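You operate a simulated robot arm through the tools that you are given. There is no shell and no other tool. Be economical: measure what you need, move in short steps, check, and stop when the job is done.

You run a simulated robot arm. Do the job below in one go: nothing can be reset, and whatever is moved stays where it is left.

Task
Press the clay in the red-banded mould once in the small press.
Fine: slide out, load it, slide in, push the lever down.

The check looks at the end state, three seconds after you hand in, the way a careful person would. Anything else that was tipped, shoved, dropped, spilled or broken makes it a failure.

Robot
A 6-joint arm with a two-finger parallel gripper, fixed in place. Base frame: the origin is at the foot of the arm, x ahead of it, y to its left, z up; the work surface is at about z = 800. Units: mm, degrees, N and s.
With the tool pointing down near the work surface it reaches from about 240 to 640 mm from the base axis. Its first joint turns from -66.0 to 66.0 degrees. Payload 2.7 kg.
Tool frame: the origin (TCP) lies between the finger pads and is the grasp point; the fingertips stand 23 mm ahead of it; z points along the fingers, y is the line along which they close. Largest opening 94 mm; finger width 38, thickness 10; the body of the gripper, 54 by 96 mm, starts 39 mm behind the TCP.
Orientation is told as [roll, pitch, yaw] about the base's x, y, z axes, in that order, counted from this pose: with the fingers straight down and closing along the base's y, the tool's x points along the base's -x, its y along +y and its z along -z.

Tools
- The arm moves only by the tool drive_tool. Its argument "rows" is text: rows parted by semicolons, each of 7 numbers parted by spaces: the shift along the base's x, y, z in units of 500 mm (1.0 is 500 mm), then the turn, a rotation vector about the base's x, y, z in units of 90 degrees (1.0 is 90 degrees), then the opening, from 0 (shut) to 1 (fully open). In form: dx dy dz wx wy wz grip; .... A call has 1 to 20 rows; each row is the pose to reach, as a shift and turn from the pose commanded when the call began. A call with a number of a shift or a turn outside -1 to 1 is refused whole. Rows are played at 5 a second. More than 50 mm and 8.6 degrees between two rows, or a gripper value outside its range, and nothing of the call is played. Where a pose cannot be reached the arm comes as near as it can. A force on the tool above 80 N (or 10 N above the force at the start of the call, whichever is more), or a blocked arm, ends the call early, and 0.2 s more pass. The fingers move at their own pace (about 45 mm/s each) and stop on an object; they squeeze with about 34 N. The grip force told is the motor's: it shows also when the fingers shut on nothing. Time passes only in rows, and 0.2 s behind the last, so rows that repeat a pose let the fingers close. It gives the time, the measured TCP pose, the force on the tool (base axes), the opening and the grip force at its end, in the units of the frame above (readings bear some noise), with the torque about the TCP (base axes, N m) and any sound that the robot's microphone picked up.
- Cameras (640 x 400 px; columns grow to the right, rows downward): "scene" is fixed at [69.8, -424.2, 1411]; the picture's right is [0.84, -0.54, 0.00], its down [-0.26, -0.40, -0.88] and it looks along [0.47, 0.74, -0.48] (base axes); focal length 314 px, centre (320, 200). "wrist" rides on the gripper at [86, 16, -74] in the tool frame; the picture's right is [-0.18, 0.98, 0.00], its down [-0.58, -0.11, -0.81] and it looks along [-0.79, -0.15, 0.59] (tool axes); focal length 243 px, centre (320, 200). There is no depth. A picture from a camera that has moved, and an enlarged one, comes with that camera's place and axes in the base frame and with its lens.
- get_image(camera): a new picture of that camera. No time passes.
- inspect(camera, box): a new picture of the part [left, top, right, bottom] of that camera's present view, enlarged. No time passes.
- job_done(): hands the job in; it is judged then, once.

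Go step by step. Nothing tells you positions but the pictures and the camera data: compare them with the known pose of the tool, close in by small moves and look again before you grip or let go. The budget is 120 turns and 68 pictures, counting those below and the enlarged ones. Unless the task says otherwise, let go and move clear before handing in, and close with one line.

The tools are called after "Call:" as a command line: name --argument value ..., lists and objects as JSON in quotes. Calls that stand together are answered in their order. drive_tool: Moves the arm, as the interface text tells. Its arguments: {"type":"object","properties":{"rows":{"type":"string"}},"required":["rows"]} The other tools are called the same way: get_image (camera) takes a picture; inspect (camera, box) takes an enlarged picture of a part of a camera's view; job_done () hands the job in.

At the start:

```text
time: 0.0
tcp_pos: [400.2, 137.1, 1244.0]
tcp_rot: [0.0, 0.0, 0.0]
wrist_force: [0.2, -0.4, -0.4]
moment: [-0.01, 0.01, -0.02]
width: 94.3
grasp_force: 0.1
```

scene: 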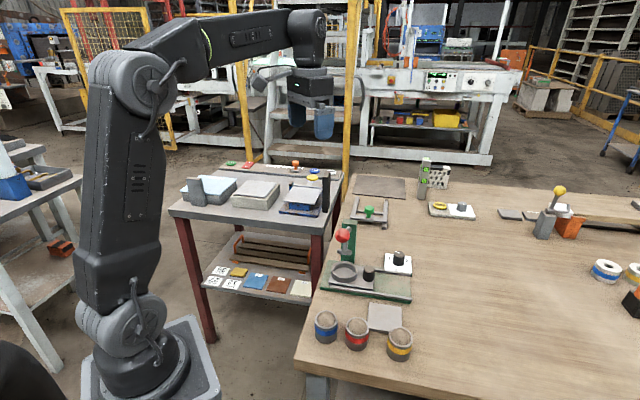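
wrist: 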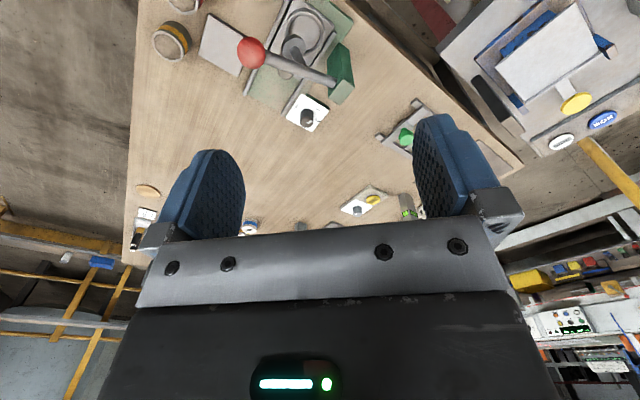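

I see a small press (green base, red-knob lever, a slide with a ring seat) and three banded cups (blue, red, yellow) at its near side. I take closer looks first.

Call:
inspect --camera "scene" --box '[290, 180, 450, 380]'

Call:
inspect --camera "wrist" --box '[130, 0, 450, 200]'

Call:
inspect --camera "scene" --box '[310, 215, 430, 305]'

```text
2.00 times, centred on (370, 280) of scene
camera zoom: at [69.8, -424.2, 1411.0], right [0.84, -0.54, 0.0], down [-0.26, -0.4, -0.88], along [0.47, 0.74, -0.48], focal length 629 px, centre (220, 40)
```

zoom: 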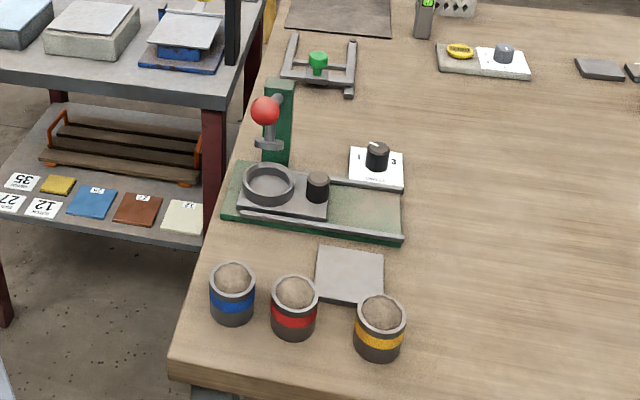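

```text
2.00 times, centred on (290, 100) of wrist
camera zoom: at [313.8, 154.3, 1317.9], right [0.18, 0.98, 0.0], down [0.58, -0.11, 0.81], along [0.79, -0.15, -0.59], focal length 485 px, centre (380, 400)
```

zoom: 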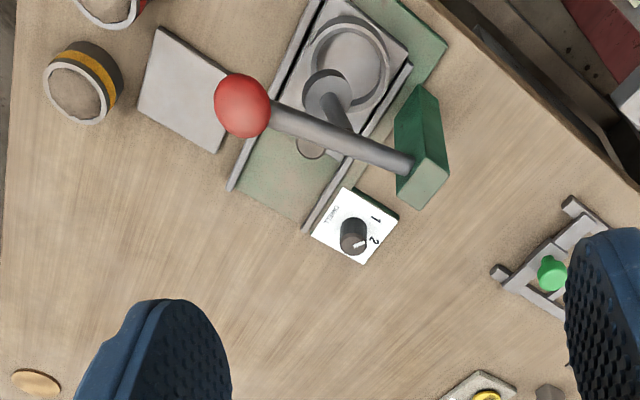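

```text
4.44 times, centred on (370, 260) of scene
camera zoom: at [69.8, -424.2, 1411.0], right [0.84, -0.54, 0.0], down [-0.26, -0.4, -0.88], along [0.47, 0.74, -0.48], focal length 1397 px, centre (98, -67)
```

zoom: 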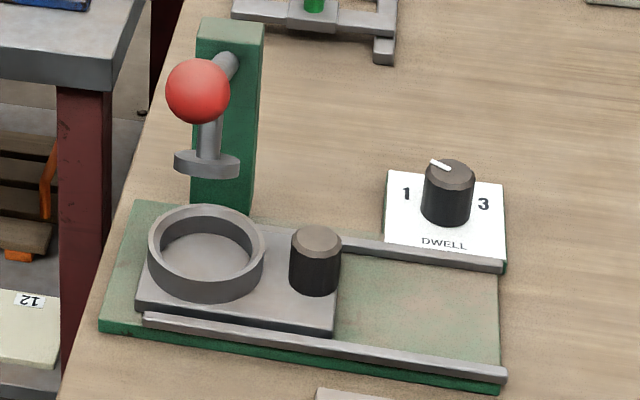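

The slide is in, under the press head. I estimate red mould (383,-80), seat ring (473,92), slide knob (523,49), lever ball (429,46,995), and the track running along (0.7,-0.7). I'll turn the tool so that the camera faces away from the lever and move over the slide knob, high up.

Call:
drive_tool --rows "0.02 -0.015 -0.02 0 0 0.085 1; 0.04 -0.03 -0.04 0 0 0.17 1; 0.06 -0.045 -0.06 0 0 0.255 1; 0.08 -0.06 -0.08 0 0 0.34 1; 0.1 -0.075 -0.1 0 0 0.425 1; 0.12 -0.09 -0.12 0 0 0.51 1; 0.14 -0.105 -0.14 0 0 0.595 1; 0.16 -0.12 -0.16 0 0 0.68 1; 0.18 -0.135 -0.18 0 0 0.765 1; 0.2 -0.15 -0.2 0 0 0.85 1; 0.22 -0.165 -0.22 0 0 0.935 1; 0.246 -0.176 -0.248 0 0 1 1"

Call:
drive_tool --rows "0 0 0 0 0 0.085 1; 0 0 0 0 0 0.17 1; 0 0 0 0 0 0.255 1; 0 0 0 0 0 0.34 1; 0 0 0 0 0 0.425 1; 0 0 0 0 0 0.5 1; 0 0 0 0 0 0.5 1"

Call:
get_image --camera "wrist"

Call:
get_image --camera "scene"

```text
time: 2.6
tcp_pos: [523.9, 47.1, 1119.7]
tcp_rot: [0.0, 0.1, 90.2]
wrist_force: [-0.3, 0.0, -0.4]
moment: [-0.03, 0.01, -0.01]
width: 94.1
grasp_force: 0.0
```

```text
time: 4.2
tcp_pos: [523.1, 50.0, 1119.2]
tcp_rot: [0.1, -0.1, 135.2]
wrist_force: [-0.3, -0.2, 0.0]
moment: [0.0, -0.01, 0.01]
width: 93.8
grasp_force: 0.0
```

```text
62 pictures are left
camera wrist: at [572.4, -21.6, 1193.7], right [-0.82, -0.57, 0.0], down [-0.34, 0.49, 0.81], along [-0.46, 0.66, -0.59], focal length 243 px, centre (320, 200)
```

wrist: 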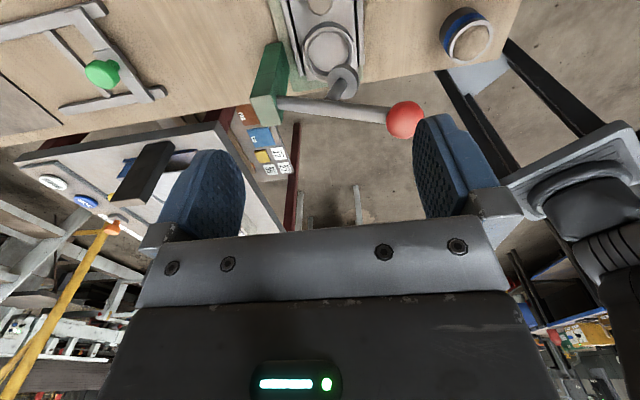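

```text
61 pictures are left
```

scene: 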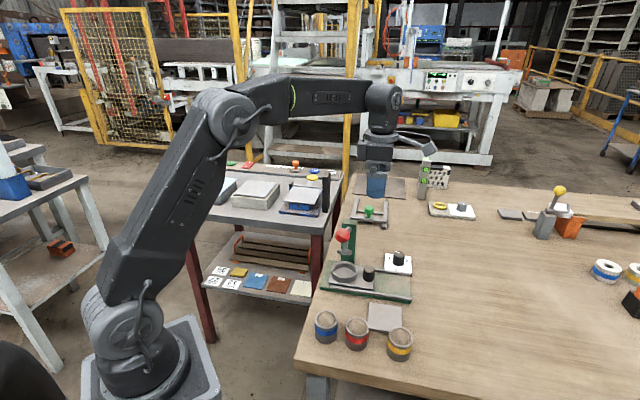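

Yaw 135 is reachable, and both views agree that the slide knob is near (522,50). I descend partway, check, then go on down.

Call:
drive_tool --rows "0 0 -0.08 0 0 0 0.65; 0 0 -0.16 0 0 0 0.65; 0 0 -0.24 0 0 0 0.65; 0 0 -0.32 0 0 0 0.65; 0 0 -0.36 0 0 0 0.65; 0 0 -0.36 0 0 0 0.65"

Call:
get_image --camera "wrist"

Call:
inspect --camera "scene" --box '[290, 180, 450, 300]'

```text
time: 5.6
tcp_pos: [524.6, 48.6, 937.5]
tcp_rot: [0.0, 0.0, 135.0]
wrist_force: [-0.7, 0.0, 0.2]
moment: [-0.02, 0.0, 0.02]
width: 61.3
grasp_force: 0.1
```

```text
60 pictures are left
camera wrist: at [573.9, -22.3, 1012.8], right [-0.82, -0.57, 0.0], down [-0.33, 0.49, 0.81], along [-0.46, 0.67, -0.59], focal length 243 px, centre (320, 200)
```

wrist: 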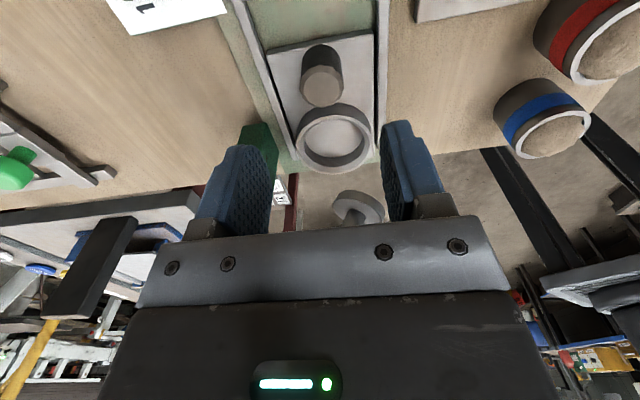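

```text
3.33 times, centred on (370, 240) of scene
camera zoom: at [69.8, -424.2, 1411.0], right [0.84, -0.54, 0.0], down [-0.26, -0.4, -0.88], along [0.47, 0.74, -0.48], focal length 1048 px, centre (153, 67)
```

zoom: 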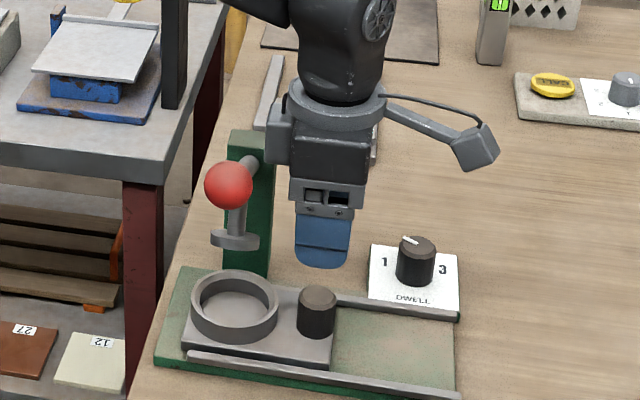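

The tool is right above the knob (its top is about z 856). I descend around it and close.

Call:
drive_tool --rows "-0.001 0.001 -0.06 0 0 0 0.65; -0.001 0.001 -0.12 0 0 0 0.65; -0.001 0.001 -0.166 0 0 0 0.65; -0.001 0.001 -0.166 0 0 0 0.65; -0.001 0.001 -0.166 0 0 0 0.2; -0.001 0.001 -0.166 0 0 0 0.2; -0.001 0.001 -0.166 0 0 0 0.2; -0.001 0.001 -0.166 0 0 0 0.2"

Call:
inspect --camera "scene" --box '[290, 180, 450, 300]'

```text
time: 7.4
tcp_pos: [523.7, 48.6, 855.3]
tcp_rot: [0.2, 0.0, 135.0]
wrist_force: [-4.9, -22.7, 11.7]
moment: [0.33, 0.39, 0.09]
width: 29.6
grasp_force: 44.8
```

```text
3.33 times, centred on (370, 240) of scene
camera zoom: at [69.5, -424.8, 1410.9], right [0.84, -0.54, 0.0], down [-0.26, -0.4, -0.88], along [0.47, 0.74, -0.48], focal length 1048 px, centre (153, 67)
```

zoom: 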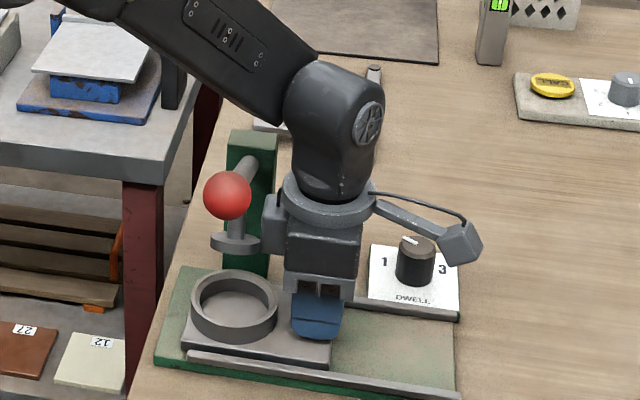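

The knob is gripped (29.6 mm), but the ball moved a few mm, so the gripper housing seems to brush the lever. Pulling the slide out moves away from it; I start with 20 mm and watch the forces.

Call:
drive_tool --rows "0.0071 -0.0071 0 0 0 0 0.2; 0.0142 -0.0142 0 0 0 0 0.2; 0.0213 -0.0213 0 0 0 0 0.2; 0.0284 -0.0284 0 0 0 0 0.2"

Call:
inspect --camera "scene" --box '[290, 180, 450, 300]'

```text
time: 8.4
tcp_pos: [536.7, 35.8, 855.4]
tcp_rot: [0.1, -0.2, 135.0]
wrist_force: [-13.9, -13.8, 5.3]
moment: [0.8, 0.54, 0.16]
width: 29.8
grasp_force: 45.2
```

```text
3.33 times, centred on (370, 240) of scene
camera zoom: at [69.4, -424.6, 1410.9], right [0.84, -0.54, 0.0], down [-0.26, -0.4, -0.88], along [0.47, 0.74, -0.48], focal length 1048 px, centre (153, 67)
```

zoom: 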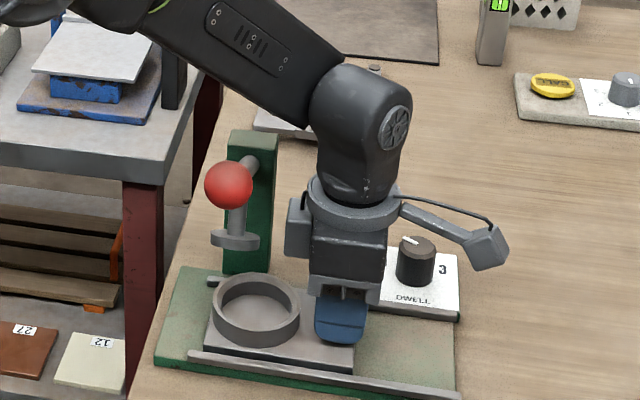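

The slide moves and the lever has sprung back up. I continue, relieving the sideways load a little.

Call:
drive_tool --rows "0.0043 -0.0099 0 0 0 0 0.2; 0.0114 -0.017 0 0 0 0 0.2; 0.0184 -0.024 0 0 0 0 0.2; 0.0255 -0.0311 0 0 0 0 0.2; 0.0326 -0.0382 0 0 0 0 0.2; 0.0396 -0.0452 0 0 0 0 0.2; 0.0467 -0.0523 0 0 0 0 0.2; 0.0538 -0.0594 0 0 0 0 0.2; 0.0609 -0.0665 0 0 0 0 0.2; 0.068 -0.0736 0 0 0 0 0.2; 0.075 -0.0806 0 0 0 0 0.2; 0.0821 -0.0877 0 0 0 0 0.2"

Call:
inspect --camera "scene" --box '[290, 180, 450, 300]'

```text
time: 11.0
tcp_pos: [580.3, -7.7, 855.6]
tcp_rot: [-0.2, 0.1, 135.1]
wrist_force: [17.5, 18.3, -16.1]
moment: [-0.58, -0.29, -0.09]
width: 29.9
grasp_force: 45.5
```

```text
3.33 times, centred on (370, 240) of scene
camera zoom: at [70.6, -423.7, 1411.2], right [0.84, -0.54, 0.0], down [-0.26, -0.4, -0.88], along [0.47, 0.74, -0.48], focal length 1048 px, centre (153, 67)
```

zoom: 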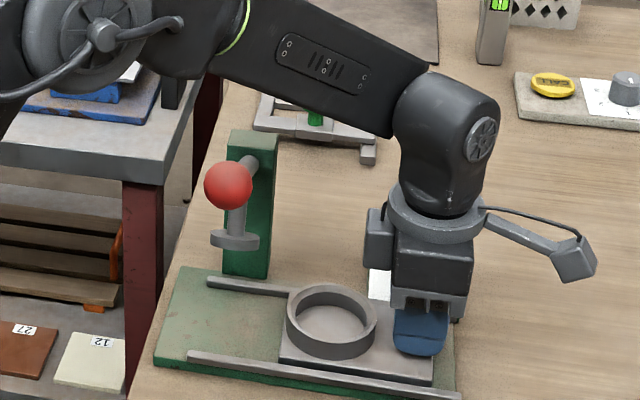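

The slide is about 80 mm out with some room left. I re-centre sideways and pull to the end stop gently.

Call:
drive_tool --rows "0.0035 0.0007 0 0 0 0 0.2; 0.0085 -0.0043 0 0 0 0 0.2; 0.0134 -0.0092 0 0 0 0 0.2; 0.0184 -0.0142 0 0 0 0 0.2; 0.0233 -0.0191 0 0 0 0 0.2; 0.0283 -0.0241 0 0 0 0 0.2"

Call:
inspect --camera "scene" --box '[290, 180, 450, 300]'

```text
time: 12.4
tcp_pos: [589.6, -17.6, 855.4]
tcp_rot: [0.2, -0.5, 135.1]
wrist_force: [-31.3, 22.5, 2.2]
moment: [0.73, 0.0, 0.01]
width: 29.5
grasp_force: 45.0
```

```text
3.33 times, centred on (370, 240) of scene
camera zoom: at [69.0, -423.7, 1411.3], right [0.84, -0.54, 0.0], down [-0.26, -0.4, -0.88], along [0.47, 0.74, -0.48], focal length 1048 px, centre (153, 67)
```

zoom: 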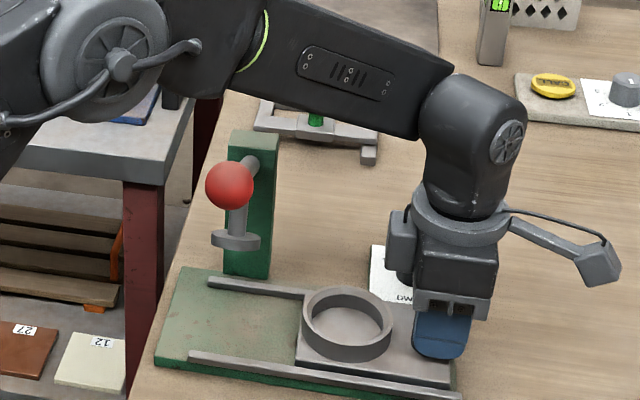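

The end stop is reached: the slide is about 93 mm out, so the ring should be near (541,24). I release the knob, rise, and look.

Call:
drive_tool --rows "-0.002 0.002 0 0 0 0 0.2; -0.002 0.002 0 0 0 0 0.55; -0.002 0.002 0 0 0 0 0.55; -0.002 0.002 0 0 0 0 0.55; -0.002 0.002 0.05 0 0 0 0.55; -0.002 0.002 0.12 0 0 0 0.55; -0.002 0.002 0.2 0 0 0 0.7; -0.002 0.002 0.28 0 0 0 0.75; -0.002 0.002 0.28 0 0 0 0.75"

Call:
get_image --camera "wrist"

Call:
inspect --camera "scene" --box '[310, 220, 430, 370]'

```text
time: 14.4
tcp_pos: [589.4, -20.0, 995.0]
tcp_rot: [0.1, -0.1, 135.0]
wrist_force: [0.4, 0.0, -0.7]
moment: [-0.05, 0.01, -0.01]
width: 70.7
grasp_force: 0.2
```

```text
54 pictures are left
camera wrist: at [638.4, -91.1, 1070.4], right [-0.82, -0.57, 0.0], down [-0.33, 0.49, 0.81], along [-0.46, 0.67, -0.59], focal length 243 px, centre (320, 200)
```

wrist: 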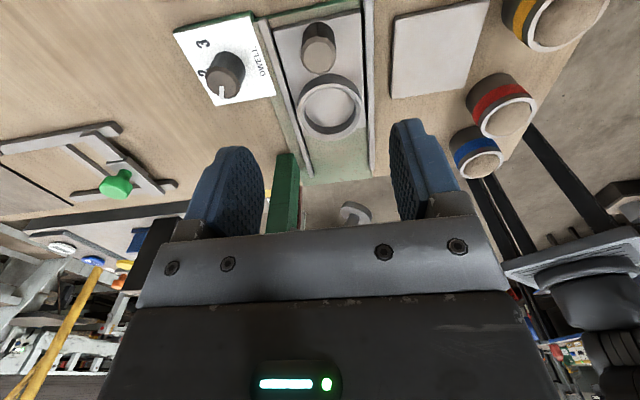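

```text
2.67 times, centred on (370, 295) of scene
camera zoom: at [69.8, -424.2, 1411.0], right [0.84, -0.54, 0.0], down [-0.26, -0.4, -0.88], along [0.47, 0.74, -0.48], focal length 838 px, centre (187, -53)
```

zoom: 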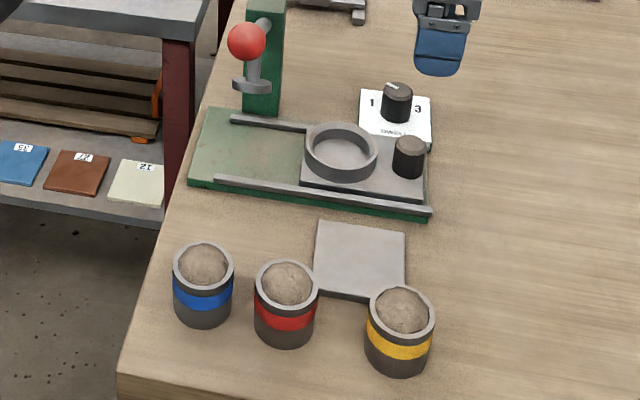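

The slide is fully out, with the ring near (543,28). Next I go above the red mould, staying clear of the lever.

Call:
drive_tool --rows "-0.05 -0.02 0.03 0 0 0 0.8; -0.12 -0.04 0.04 0 0 0 0.8; -0.19 -0.06 0.04 0 0 0 0.8; -0.26 -0.08 0.04 0 0 0 0.8; -0.33 -0.1 0.02 0 0 0 0.8; -0.398 -0.118 -0.04 0 0 0 0.8; -0.398 -0.118 -0.1 0 0 0 0.8; -0.398 -0.118 -0.1 0 0 0 0.8"

Call:
get_image --camera "wrist"

Call:
inspect --camera "scene" --box '[290, 220, 450, 380]'

```text
time: 16.2
tcp_pos: [390.5, -78.3, 943.4]
tcp_rot: [0.1, 0.0, 135.0]
wrist_force: [0.0, -0.4, -0.1]
moment: [0.04, 0.03, 0.02]
width: 75.4
grasp_force: 0.0
```

```text
52 pictures are left
camera wrist: at [440.2, -149.8, 1019.0], right [-0.82, -0.57, 0.0], down [-0.34, 0.49, 0.81], along [-0.46, 0.66, -0.59], focal length 243 px, centre (320, 200)
```

wrist: 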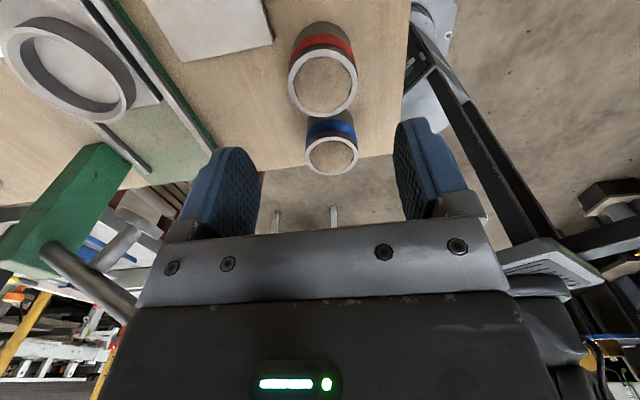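

```text
2.50 times, centred on (370, 300) of scene
camera zoom: at [69.8, -424.2, 1411.0], right [0.84, -0.54, 0.0], down [-0.26, -0.4, -0.88], along [0.47, 0.74, -0.48], focal length 786 px, centre (195, -50)
```

zoom: 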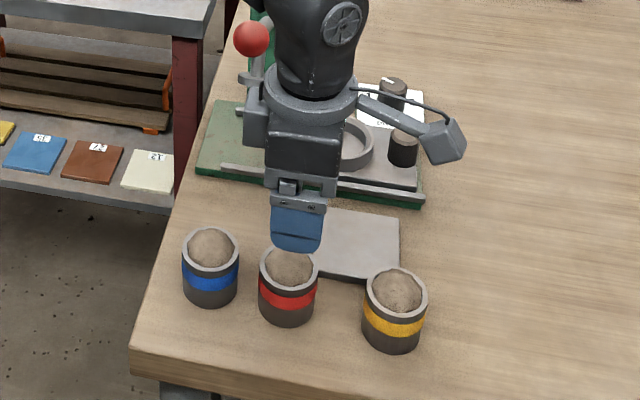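

The red mould is centred near (387,-77.5), with its rim at about z 847. I descend to z 845, so the tips stay about 20 mm above its bottom and will clear the seat ring later, then look before closing.

Call:
drive_tool --rows "-0.007 0.0015 -0.05 0 0 0 0.8; -0.007 0.0015 -0.1 0 0 0 0.8; -0.007 0.0015 -0.15 0 0 0 0.8; -0.007 0.0015 -0.196 0 0 0 0.8; -0.007 0.0015 -0.196 0 0 0 0.8"

Call:
get_image --camera "wrist"

Call:
inspect --camera "scene" --box '[310, 260, 430, 380]'

```text
time: 17.4
tcp_pos: [388.6, -79.0, 844.7]
tcp_rot: [0.0, 0.0, 135.0]
wrist_force: [0.0, -0.6, -0.4]
moment: [0.03, -0.06, -0.01]
width: 75.3
grasp_force: 0.0
```

```text
50 pictures are left
camera wrist: at [438.3, -151.1, 920.3], right [-0.82, -0.57, 0.0], down [-0.33, 0.49, 0.81], along [-0.46, 0.67, -0.59], focal length 243 px, centre (320, 200)
```

wrist: 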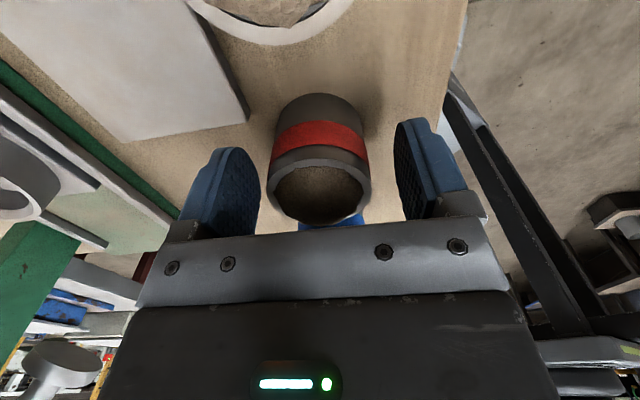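

```text
3.33 times, centred on (370, 320) of scene
camera zoom: at [69.8, -424.2, 1411.0], right [0.84, -0.54, 0.0], down [-0.26, -0.4, -0.88], along [0.47, 0.74, -0.48], focal length 1048 px, centre (153, -200)
```

zoom: 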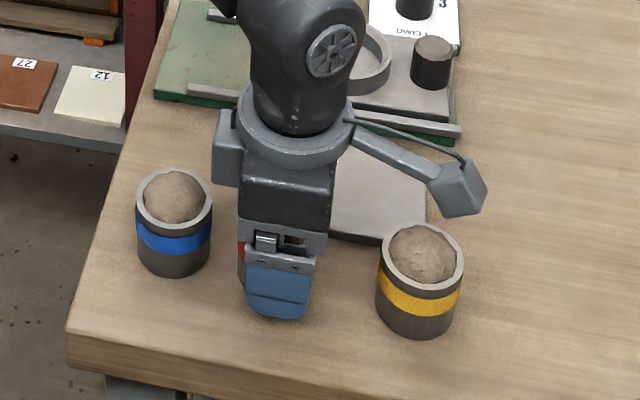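

The mould sits between the fingers, about 4 mm further towards the blue one. I shift and close.

Call:
drive_tool --rows "-0.006 0.006 0 0 0 0 0.8; -0.006 0.006 0 0 0 0 0.8; -0.006 0.006 0 0 0 0 0.35; -0.006 0.006 0 0 0 0 0.35; -0.006 0.006 0 0 0 0 0.35; -0.006 0.006 0 0 0 0 0.35; -0.006 0.006 0 0 0 0 0.35"

Call:
get_image --camera "wrist"

```text
time: 19.0
tcp_pos: [387.4, -75.4, 847.1]
tcp_rot: [0.0, 0.0, 135.1]
wrist_force: [0.7, 1.5, 2.8]
moment: [0.05, -0.09, 0.06]
width: 49.8
grasp_force: 34.3
```

```text
48 pictures are left
camera wrist: at [435.9, -148.0, 922.2], right [-0.82, -0.57, 0.0], down [-0.34, 0.49, 0.81], along [-0.46, 0.66, -0.59], focal length 243 px, centre (320, 200)
```

wrist: 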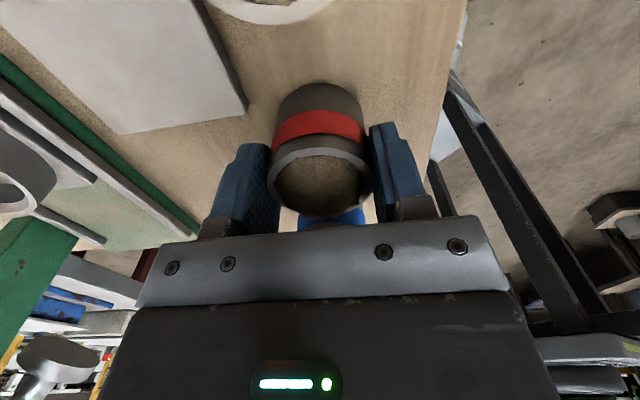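

The red mould is held centrally (49.8 mm). I lift straight up, then go around via y≈-60 to above the ring.

Call:
drive_tool --rows "0 0 0.01 0 0 0 0.35; 0 0 0.03 0 0 0 0.35; 0 0 0.07 0 0 0 0.35; 0 0 0.12 0 0 0 0.35; 0 0 0.17 0 0 0 0.35; 0 0 0.21 0 0 0 0.35; 0.06 0.01 0.21 0 0 0 0.35; 0.12 0.02 0.21 0 0 0 0.35; 0.18 0.03 0.21 0 0 0 0.35; 0.24 0.04 0.21 0 0 0 0.35; 0.3 0.06 0.21 0 0 0 0.35; 0.308 0.12 0.21 0 0 0 0.35; 0.314 0.18 0.21 0 0 0 0.35; 0.314 0.206 0.19 0 0 0 0.35; 0.314 0.206 0.17 0 0 0 0.35; 0.314 0.206 0.17 0 0 0 0.35"

Call:
get_image --camera "wrist"

Call:
inspect --camera "scene" --box '[330, 200, 430, 300]'

```text
time: 22.4
tcp_pos: [542.4, 30.0, 931.3]
tcp_rot: [0.0, -0.1, 134.9]
wrist_force: [-0.6, 0.3, -3.5]
moment: [-0.02, -0.01, 0.0]
width: 49.6
grasp_force: 34.2
```

```text
47 pictures are left
camera wrist: at [592.0, -42.2, 1007.2], right [-0.82, -0.57, 0.0], down [-0.33, 0.49, 0.81], along [-0.46, 0.67, -0.59], focal length 243 px, centre (320, 200)
```

wrist: 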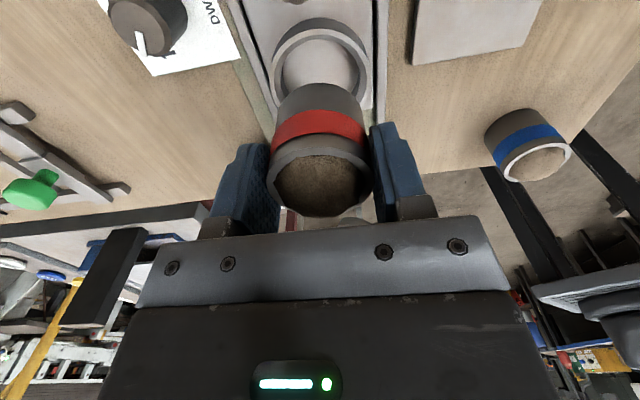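

```text
4.00 times, centred on (380, 250) of scene
camera zoom: at [69.9, -424.2, 1411.0], right [0.84, -0.54, 0.0], down [-0.26, -0.4, -0.88], along [0.47, 0.74, -0.48], focal length 1257 px, centre (80, 0)
```

zoom: 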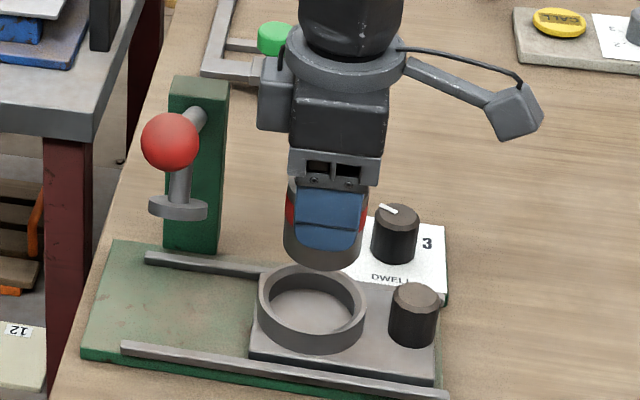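

In both views the mould lines up over the ring to within about 3 mm. I correct x by -2.5 mm and lower to just inside the ring mouth, then check.

Call:
drive_tool --rows "-0.005 0 -0.03 0 0 0 0.35; -0.005 0 -0.06 0 0 0 0.35; -0.005 0 -0.085 0 0 0 0.35; -0.005 0 -0.1 0 0 0 0.35; -0.005 0 -0.1 0 0 0 0.35"

Call:
inspect --camera "scene" --box '[340, 230, 420, 300]'

Call:
inspect --camera "wrist" --box '[220, 0, 420, 240]'

```text
time: 23.6
tcp_pos: [540.8, 28.0, 882.5]
tcp_rot: [0.0, 0.1, 135.0]
wrist_force: [-0.2, -0.3, -3.6]
moment: [0.02, 0.0, 0.04]
width: 49.7
grasp_force: 33.5
```

```text
5.71 times, centred on (380, 265) of scene
camera zoom: at [69.9, -424.2, 1411.0], right [0.84, -0.54, 0.0], down [-0.26, -0.4, -0.88], along [0.47, 0.74, -0.48], focal length 1796 px, centre (-23, -171)
```

zoom: 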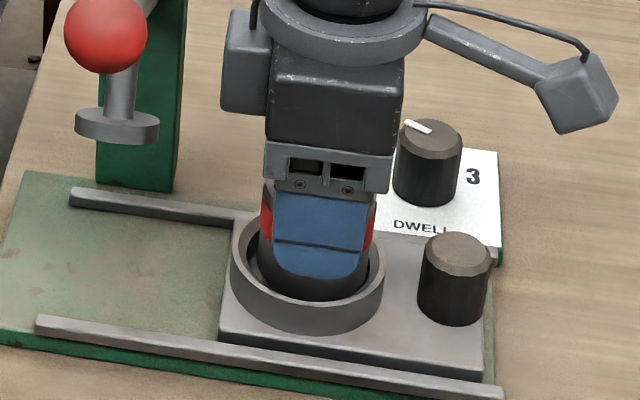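

```text
1.67 times, centred on (320, 120) of wrist
camera zoom: at [589.9, -43.9, 957.8], right [-0.82, -0.57, 0.0], down [-0.33, 0.49, 0.81], along [-0.46, 0.67, -0.59], focal length 404 px, centre (320, 333)
```

zoom: 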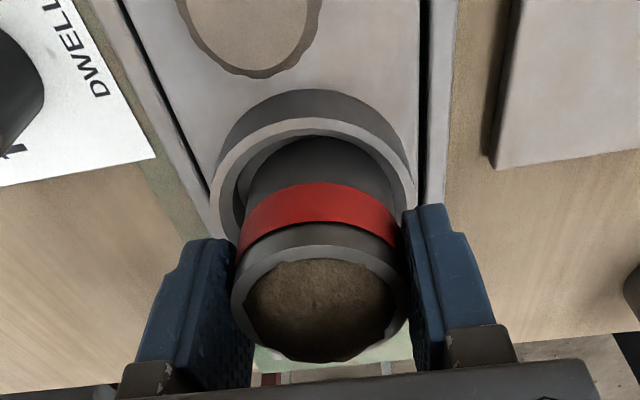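

The mould's base is in the ring mouth but about 3 mm off in y. I shift +3 mm in y and lower gently until contact.

Call:
drive_tool --rows "0 0.006 0 0 0 0 0.35; 0 0.006 -0.01 0 0 0 0.35; 0 0.006 -0.018 0 0 0 0.35; 0 0.006 -0.024 0 0 0 0.35; 0 0.006 -0.028 0 0 0 0.35; 0 0.006 -0.028 0 0 0 0.35"

Call:
inspect --camera "scene" --box '[340, 230, 420, 300]'

Call:
inspect --camera "wrist" --box '[220, 0, 420, 240]'

```text
time: 25.0
tcp_pos: [541.2, 32.1, 871.3]
tcp_rot: [-0.1, 0.0, 135.0]
wrist_force: [-6.8, 2.3, 15.8]
moment: [0.18, 0.48, 0.01]
width: 49.6
grasp_force: 33.8
```

```text
5.71 times, centred on (380, 265) of scene
camera zoom: at [69.4, -424.2, 1411.1], right [0.84, -0.54, 0.0], down [-0.26, -0.4, -0.88], along [0.47, 0.74, -0.48], focal length 1796 px, centre (-23, -171)
```

zoom: 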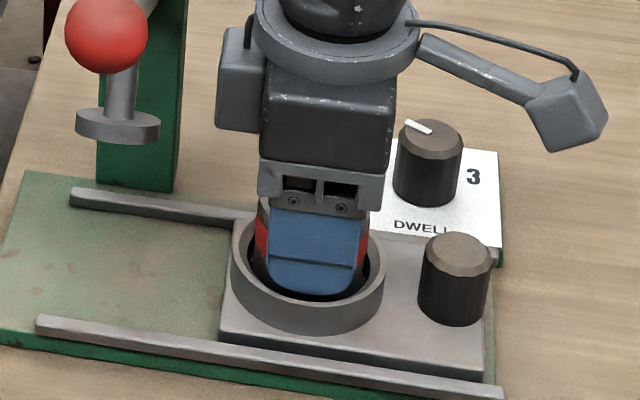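

```text
1.67 times, centred on (320, 120) of wrist
camera zoom: at [590.2, -40.7, 946.2], right [-0.82, -0.57, 0.0], down [-0.34, 0.49, 0.81], along [-0.45, 0.66, -0.59], focal length 404 px, centre (320, 333)
```

zoom: 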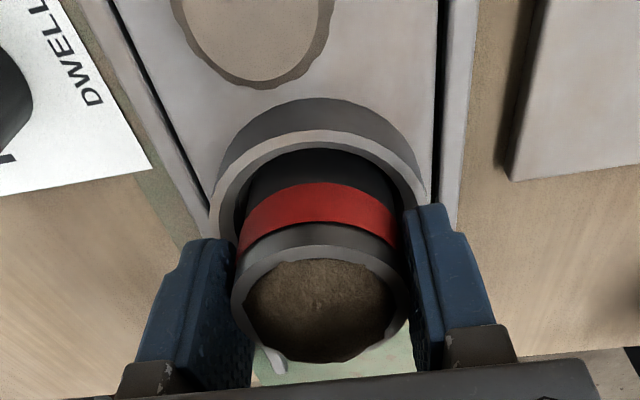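

I felt contact at TCP z≈871 with a slight sideways push. I test whether the mould is really seated by lifting 4 mm, shifting slightly along that push and lowering again.

Call:
drive_tool --rows "0 0 0.01 0 0 0 0.35; -0.004 0.002 0.01 0 0 0 0.35; -0.004 0.002 0.006 0 0 0 0.35; -0.004 0.002 0.003 0 0 0 0.35; -0.004 0.002 0 0 0 0 0.35; -0.004 0.002 0 0 0 0 0.35"

Call:
inspect --camera "wrist" --box '[240, 50, 400, 230]'

```text
time: 26.4
tcp_pos: [538.5, 33.0, 872.6]
tcp_rot: [-0.2, 0.1, 135.1]
wrist_force: [-9.0, -2.1, 20.2]
moment: [0.08, 0.47, 0.1]
width: 49.4
grasp_force: 33.9
```

```text
2.22 times, centred on (320, 140) of wrist
camera zoom: at [587.6, -39.7, 946.3], right [-0.82, -0.57, 0.0], down [-0.34, 0.49, 0.81], along [-0.45, 0.66, -0.59], focal length 539 px, centre (320, 333)
```

zoom: 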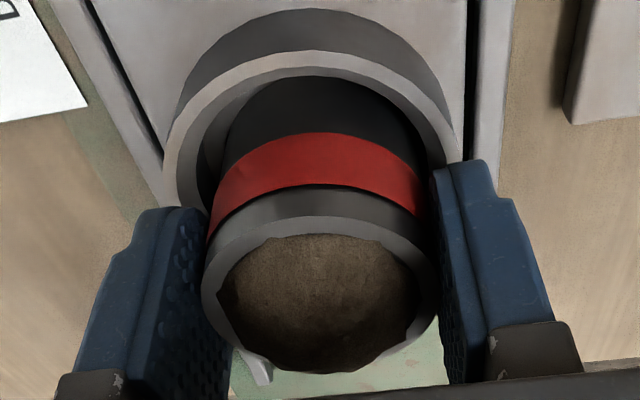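

The contact height is unchanged, and the mould looks about 3 mm off to one side. My combined estimate of the ring centre is (543,31.5); I lift, shift there and lower again.

Call:
drive_tool --rows "0 0 0.012 0 0 0 0.35; 0.009 -0.002 0.012 0 0 0 0.35; 0.009 -0.002 0.008 0 0 0 0.35; 0.009 -0.002 0.004 0 0 0 0.35; 0.009 -0.002 0.0 0 0 0 0.35; 0.009 -0.002 0 0 0 0 0.35"

Call:
inspect --camera "wrist" --box '[240, 50, 400, 230]'

Call:
inspect --camera "scene" --box '[350, 240, 410, 290]'

```text
time: 27.8
tcp_pos: [544.2, 31.1, 871.6]
tcp_rot: [0.0, 0.1, 135.1]
wrist_force: [-6.5, -2.6, 18.5]
moment: [0.09, 0.47, 0.1]
width: 49.7
grasp_force: 34.4
```

```text
2.22 times, centred on (320, 140) of wrist
camera zoom: at [592.6, -41.3, 946.3], right [-0.82, -0.57, 0.0], down [-0.34, 0.49, 0.81], along [-0.45, 0.66, -0.59], focal length 539 px, centre (320, 333)
```

zoom: 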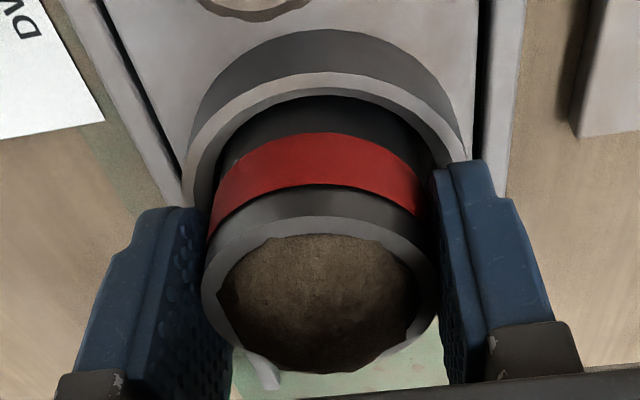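

```text
8.00 times, centred on (380, 265) of scene
camera zoom: at [69.3, -424.3, 1411.0], right [0.84, -0.54, 0.0], down [-0.26, -0.4, -0.88], along [0.47, 0.74, -0.48], focal length 2514 px, centre (-160, -320)
```

zoom: 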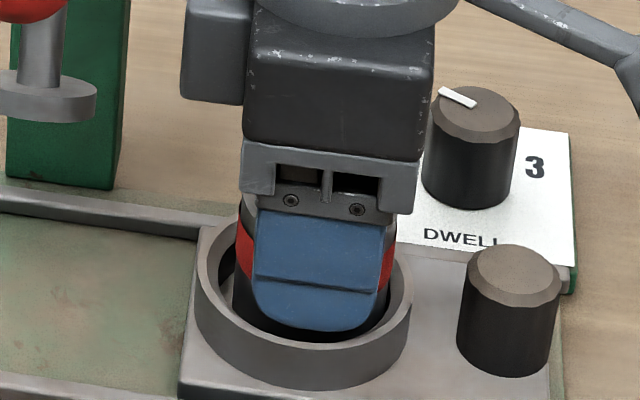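

Contact height is the same at three positions, so the mould is standing on the flat seat inside the ring, now well centred. I relax, open and rise.

Call:
drive_tool --rows "0 0 0.005 0 0 0 0.35; 0 0 0.005 0 0 0 0.6; 0 0 0.005 0 0 0 0.7; 0 0 0.005 0 0 0 0.75; 0 0 0.005 0 0 0 0.75; 0 0 0.03 0 0 0 0.75; 0.01 -0.01 0.08 0 0 0 0.75; 0.03 -0.03 0.15 0 0 0 0.75; 0.05 -0.05 0.2 0 0 0 0.75; 0.05 -0.05 0.2 0 0 0 0.75"

Call:
inspect --camera "wrist" --box '[220, 0, 420, 200]'

Call:
inspect --camera "scene" --box '[310, 210, 430, 310]'

```text
time: 30.0
tcp_pos: [567.8, 5.5, 971.0]
tcp_rot: [0.0, 0.0, 134.9]
wrist_force: [0.5, -0.1, -0.7]
moment: [-0.02, 0.03, 0.02]
width: 70.5
grasp_force: 0.1
```

```text
2.00 times, centred on (320, 100) of wrist
camera zoom: at [617.3, -66.3, 1045.4], right [-0.82, -0.57, 0.0], down [-0.33, 0.49, 0.81], along [-0.46, 0.67, -0.59], focal length 485 px, centre (320, 400)
```

zoom: 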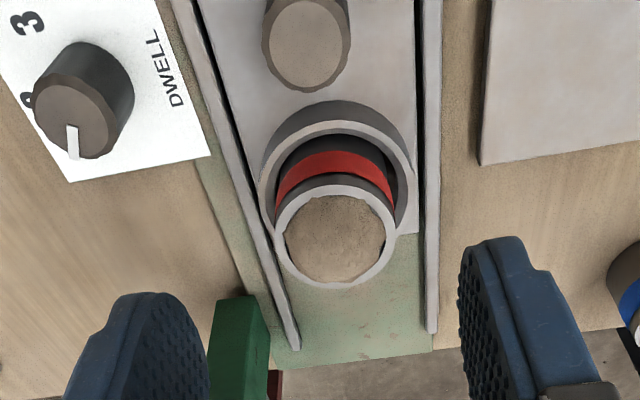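

```text
4.00 times, centred on (370, 260) of scene
camera zoom: at [69.8, -424.2, 1411.0], right [0.84, -0.54, 0.0], down [-0.26, -0.4, -0.88], along [0.47, 0.74, -0.48], focal length 1257 px, centre (120, -40)
```

zoom: 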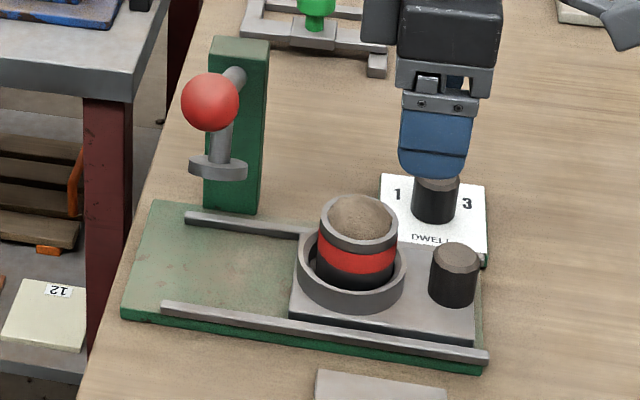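

The mould stands upright in the ring. Next I close the fingers, go past the outer side of the slide knob and lower there, so I can push the slide in with the gripper kept well away from the lever.

Call:
drive_tool --rows "0.05 -0.05 0 0 0 0 0; 0.11 -0.112 0 0 0 0 0; 0.11 -0.112 -0.06 0 0 0 0; 0.11 -0.112 -0.12 0 0 0 0; 0.11 -0.112 -0.18 0 0 0 0; 0.11 -0.112 -0.23 0 0 0 0; 0.11 -0.112 -0.23 0 0 0 0"

Call:
inspect --camera "scene" --box '[330, 210, 450, 310]'

Call:
inspect --camera "wrist" --box '[100, 0, 500, 240]'

```text
time: 31.6
tcp_pos: [621.3, -48.5, 856.2]
tcp_rot: [0.0, 0.0, 135.0]
wrist_force: [0.6, -1.0, -0.1]
moment: [0.02, -0.01, -0.02]
width: 0.0
grasp_force: 34.2
```

```text
4.00 times, centred on (390, 260) of scene
camera zoom: at [69.8, -424.2, 1411.0], right [0.84, -0.54, 0.0], down [-0.26, -0.4, -0.88], along [0.47, 0.74, -0.48], focal length 1257 px, centre (40, -40)
```

zoom: 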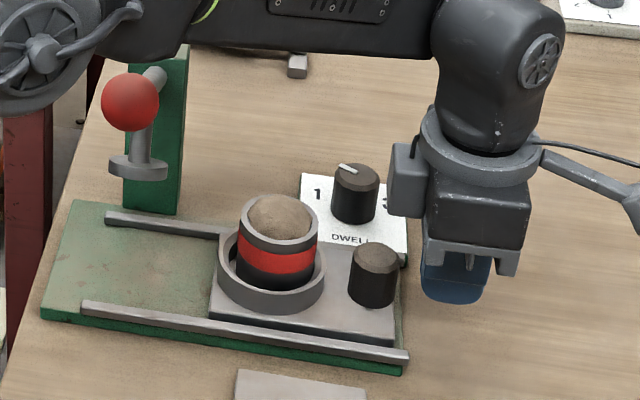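

```text
1.60 times, centred on (300, 120) of wrist
camera zoom: at [670.0, -121.1, 930.5], right [-0.82, -0.57, 0.0], down [-0.33, 0.49, 0.81], along [-0.46, 0.67, -0.59], focal length 388 px, centre (352, 328)
```

zoom: 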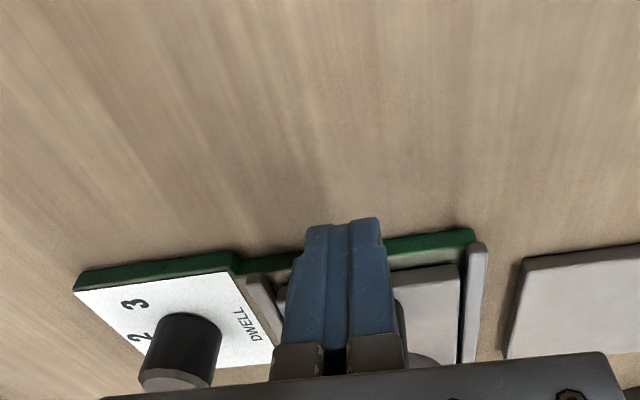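

The fingers are down beyond the knob. I check the lateral alignment with the knob more closely.

Call:
inspect --camera "wrist" --box '[250, 130, 400, 240]'

```text
3.64 times, centred on (325, 185) of wrist
camera zoom: at [670.0, -121.1, 930.5], right [-0.82, -0.57, 0.0], down [-0.33, 0.49, 0.81], along [-0.46, 0.67, -0.59], focal length 882 px, centre (302, 254)
```

zoom: 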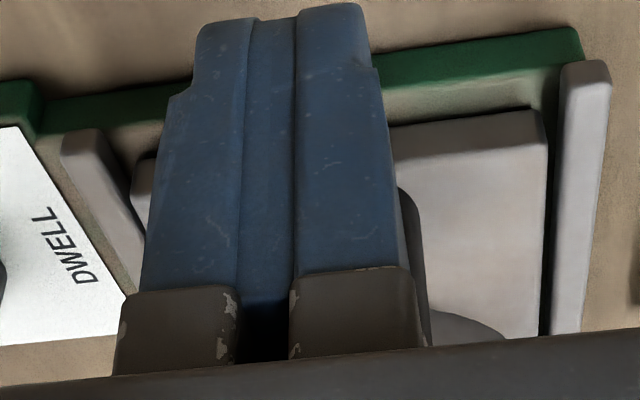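

The offset matches the camera's rotation, so the fingers are in line with the knob. I push the slide in slowly.

Call:
drive_tool --rows "-0.0071 0.0071 0 0 0 0 0; -0.0141 0.0141 0 0 0 0 0; -0.0212 0.0212 0 0 0 0 0; -0.0283 0.0283 0 0 0 0 0; -0.0354 0.0354 0 0 0 0 0; -0.0424 0.0424 0 0 0 0 0; -0.0495 0.0495 0 0 0 0 0; -0.0566 0.0566 0 0 0 0 0; -0.0636 0.0636 0 0 0 0 0; -0.0707 0.0707 0 0 0 0 0; -0.0778 0.0778 0 0 0 0 0; -0.0849 0.0849 0 0 0 0 0; -0.0919 0.0919 0 0 0 0 0"

Call:
inspect --camera "scene" --box '[310, 200, 430, 300]'

```text
time: 34.4
tcp_pos: [576.9, -3.5, 853.0]
tcp_rot: [0.0, 0.1, 135.0]
wrist_force: [-0.4, -0.2, -0.8]
moment: [0.01, 0.06, -0.02]
width: 0.1
grasp_force: 33.6
```

```text
4.00 times, centred on (370, 250) of scene
camera zoom: at [69.8, -424.2, 1411.0], right [0.84, -0.54, 0.0], down [-0.26, -0.4, -0.88], along [0.47, 0.74, -0.48], focal length 1257 px, centre (120, 0)
```

zoom: 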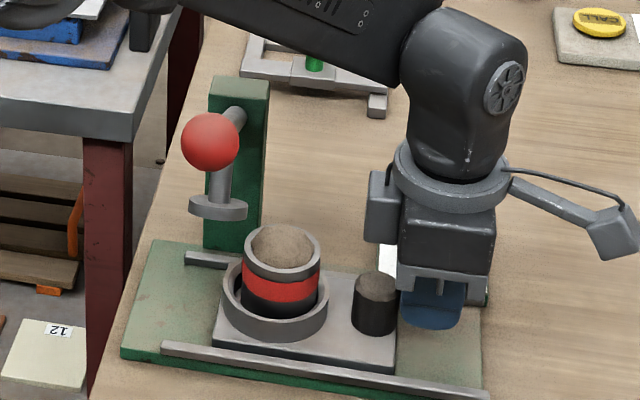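

The slide follows freely. I push on to the inner stop.

Call:
drive_tool --rows "-0.0071 0.0071 0 0 0 0 0; -0.0141 0.0141 0 0 0 0 0; -0.0212 0.0212 0 0 0 0 0; -0.0283 0.0283 0 0 0 0 0; -0.0354 0.0354 0 0 0 0 0; -0.0424 0.0424 0 0 0 0 0; -0.0481 0.0481 0 0 0 0 0; -0.0523 0.0523 0 0 0 0 0; -0.0551 0.0551 0 0 0 0 0; -0.058 0.058 0 0 0 0 0"

Call:
inspect --camera "scene" --box '[310, 200, 430, 300]'

```text
time: 36.6
tcp_pos: [549.5, 25.3, 854.3]
tcp_rot: [0.1, 0.1, 135.0]
wrist_force: [5.1, -6.6, -2.9]
moment: [0.0, -0.03, 0.02]
width: 0.0
grasp_force: 34.1
```

```text
4.00 times, centred on (370, 250) of scene
camera zoom: at [70.0, -424.4, 1411.0], right [0.84, -0.54, 0.0], down [-0.26, -0.4, -0.88], along [0.47, 0.74, -0.48], focal length 1257 px, centre (120, 0)
```

zoom: 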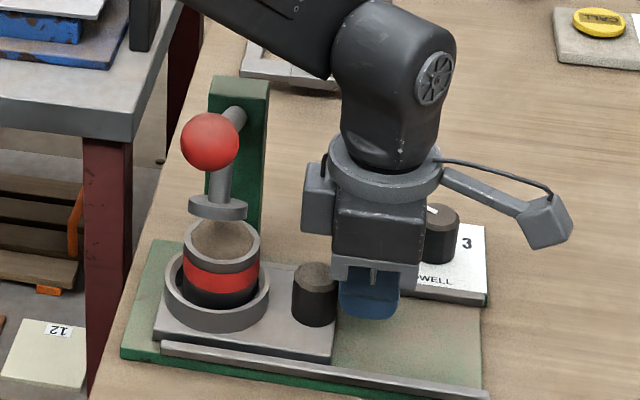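

The slide is essentially back at its start position. A few mm more will confirm the stop, then I back off and rise.

Call:
drive_tool --rows "-0.003 0.003 0 0 0 0 0; -0.006 0.006 0 0 0 0 0; -0.006 0.006 0 0 0 0 0"

```text
time: 37.4
tcp_pos: [547.9, 25.1, 853.6]
tcp_rot: [-0.3, 0.4, 134.9]
wrist_force: [30.6, -25.3, -12.8]
moment: [-0.14, -0.2, 0.06]
width: 0.2
grasp_force: 34.4
```

The inner stop is confirmed. I back off, rise high, and move above the lever ball.

Call:
drive_tool --rows "0.008 -0.008 0 0 0 0 0; 0.02 -0.02 0.01 0 0 0 0; 0.02 -0.02 0.1 0 0 0 0; 0.02 -0.02 0.19 0 0 0 0; 0.02 -0.02 0.28 0 0 0 0; 0.02 -0.02 0.37 0 0 0 0; 0.02 -0.02 0.45 0 0 0 0; -0.05 0 0.49 0 0 0 0; -0.12 0.02 0.49 0 0 0 0; -0.19 0.035 0.49 0 0 0 0; -0.238 0.042 0.49 0 0 0 0; -0.238 0.042 0.49 0 0 0 0"

Call:
get_image --camera "wrist"

Call:
inspect --camera "scene" --box '[270, 140, 430, 300]'

```text
time: 40.0
tcp_pos: [427.5, 49.9, 1100.2]
tcp_rot: [-0.1, 0.0, 135.0]
wrist_force: [-0.1, 1.3, -0.3]
moment: [0.03, 0.0, 0.01]
width: 0.2
grasp_force: 34.7
```

```text
31 pictures are left
camera wrist: at [476.0, -22.1, 1175.2], right [-0.82, -0.57, 0.0], down [-0.33, 0.49, 0.81], along [-0.46, 0.67, -0.59], focal length 243 px, centre (320, 200)
```

wrist: 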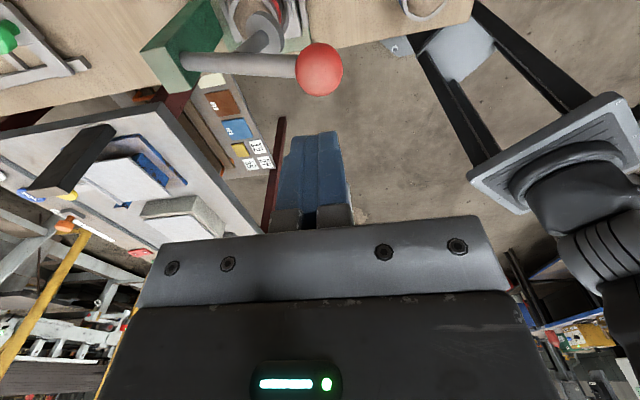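

```text
2.50 times, centred on (350, 220) of scene
camera zoom: at [69.8, -424.2, 1411.0], right [0.84, -0.54, 0.0], down [-0.26, -0.4, -0.88], along [0.47, 0.74, -0.48], focal length 786 px, centre (245, 150)
```

zoom: 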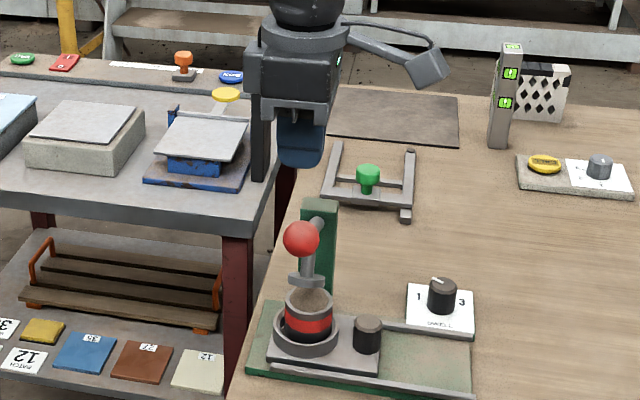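

The ball is directly beneath the tool at about (427,49), top z≈1011. I descend to just above it and check.

Call:
drive_tool --rows "0 -0.001 -0.05 0 0 0 0; 0 -0.001 -0.09 0 0 0 0; 0 -0.001 -0.115 0 0 0 0; 0 -0.001 -0.115 0 0 0 0"

Call:
inspect --camera "scene" --box '[290, 180, 410, 290]'

Call:
inspect --camera "wrist" --box '[200, 80, 440, 240]'

```text
time: 41.0
tcp_pos: [426.7, 49.7, 1041.6]
tcp_rot: [0.0, 0.0, 135.0]
wrist_force: [0.1, -0.2, -0.9]
moment: [0.01, 0.0, -0.01]
width: 0.0
grasp_force: 34.4
```

```text
3.64 times, centred on (350, 235) of scene
camera zoom: at [69.8, -424.2, 1411.0], right [0.84, -0.54, 0.0], down [-0.26, -0.4, -0.88], along [0.47, 0.74, -0.48], focal length 1143 px, centre (211, 73)
```

zoom: 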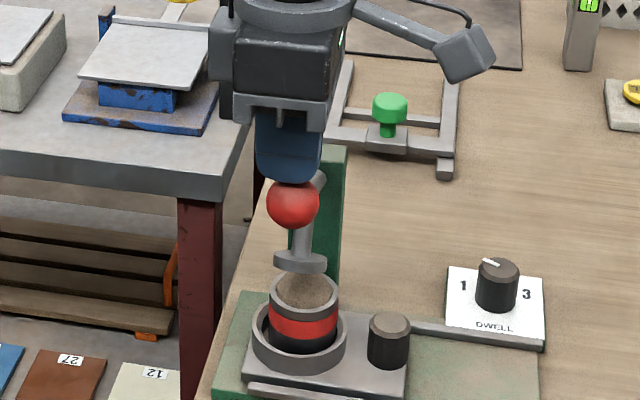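

```text
2.50 times, centred on (320, 160) of wrist
camera zoom: at [476.0, -22.3, 1116.5], right [-0.82, -0.57, 0.0], down [-0.33, 0.49, 0.81], along [-0.46, 0.67, -0.59], focal length 606 px, centre (320, 300)
```

zoom: 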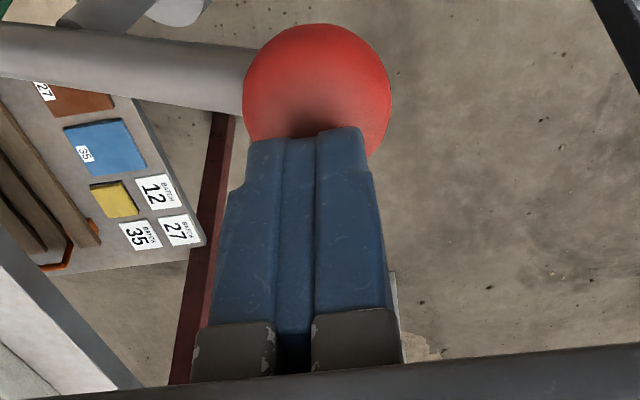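

The fingers are centred on the ball. I push down along the lever's arc in small steps, watching force and sound.

Call:
drive_tool --rows "0 0 -0.014 0 0 0 0; -0.0033 -0.0033 -0.024 0 0 0 0; -0.0064 -0.0064 -0.034 0 0 0 0; -0.0094 -0.0094 -0.044 0 0 0 0; -0.0122 -0.0122 -0.054 0 0 0 0; -0.0147 -0.0147 -0.064 0 0 0 0; -0.017 -0.017 -0.074 0 0 0 0; -0.019 -0.019 -0.084 0 0 0 0"

Call:
inspect --camera "scene" --box '[290, 180, 410, 290]'

```text
time: 42.8
tcp_pos: [416.5, 40.6, 999.6]
tcp_rot: [-0.1, 0.0, 135.1]
wrist_force: [0.1, 1.4, 2.4]
moment: [0.03, -0.04, 0.02]
width: 0.0
grasp_force: 34.3
```

```text
3.64 times, centred on (350, 235) of scene
camera zoom: at [69.8, -424.2, 1411.1], right [0.84, -0.54, 0.0], down [-0.26, -0.4, -0.88], along [0.47, 0.74, -0.48], focal length 1143 px, centre (211, 73)
```

zoom: 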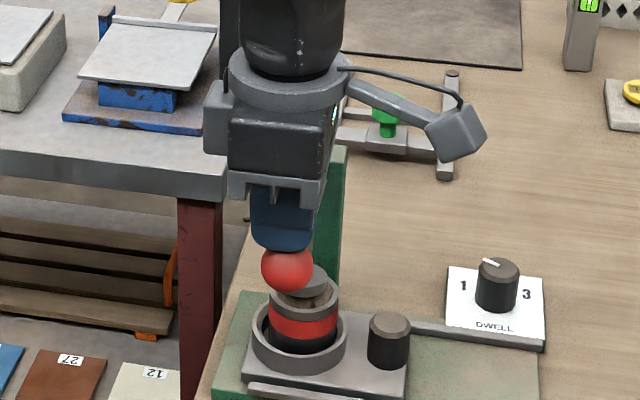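

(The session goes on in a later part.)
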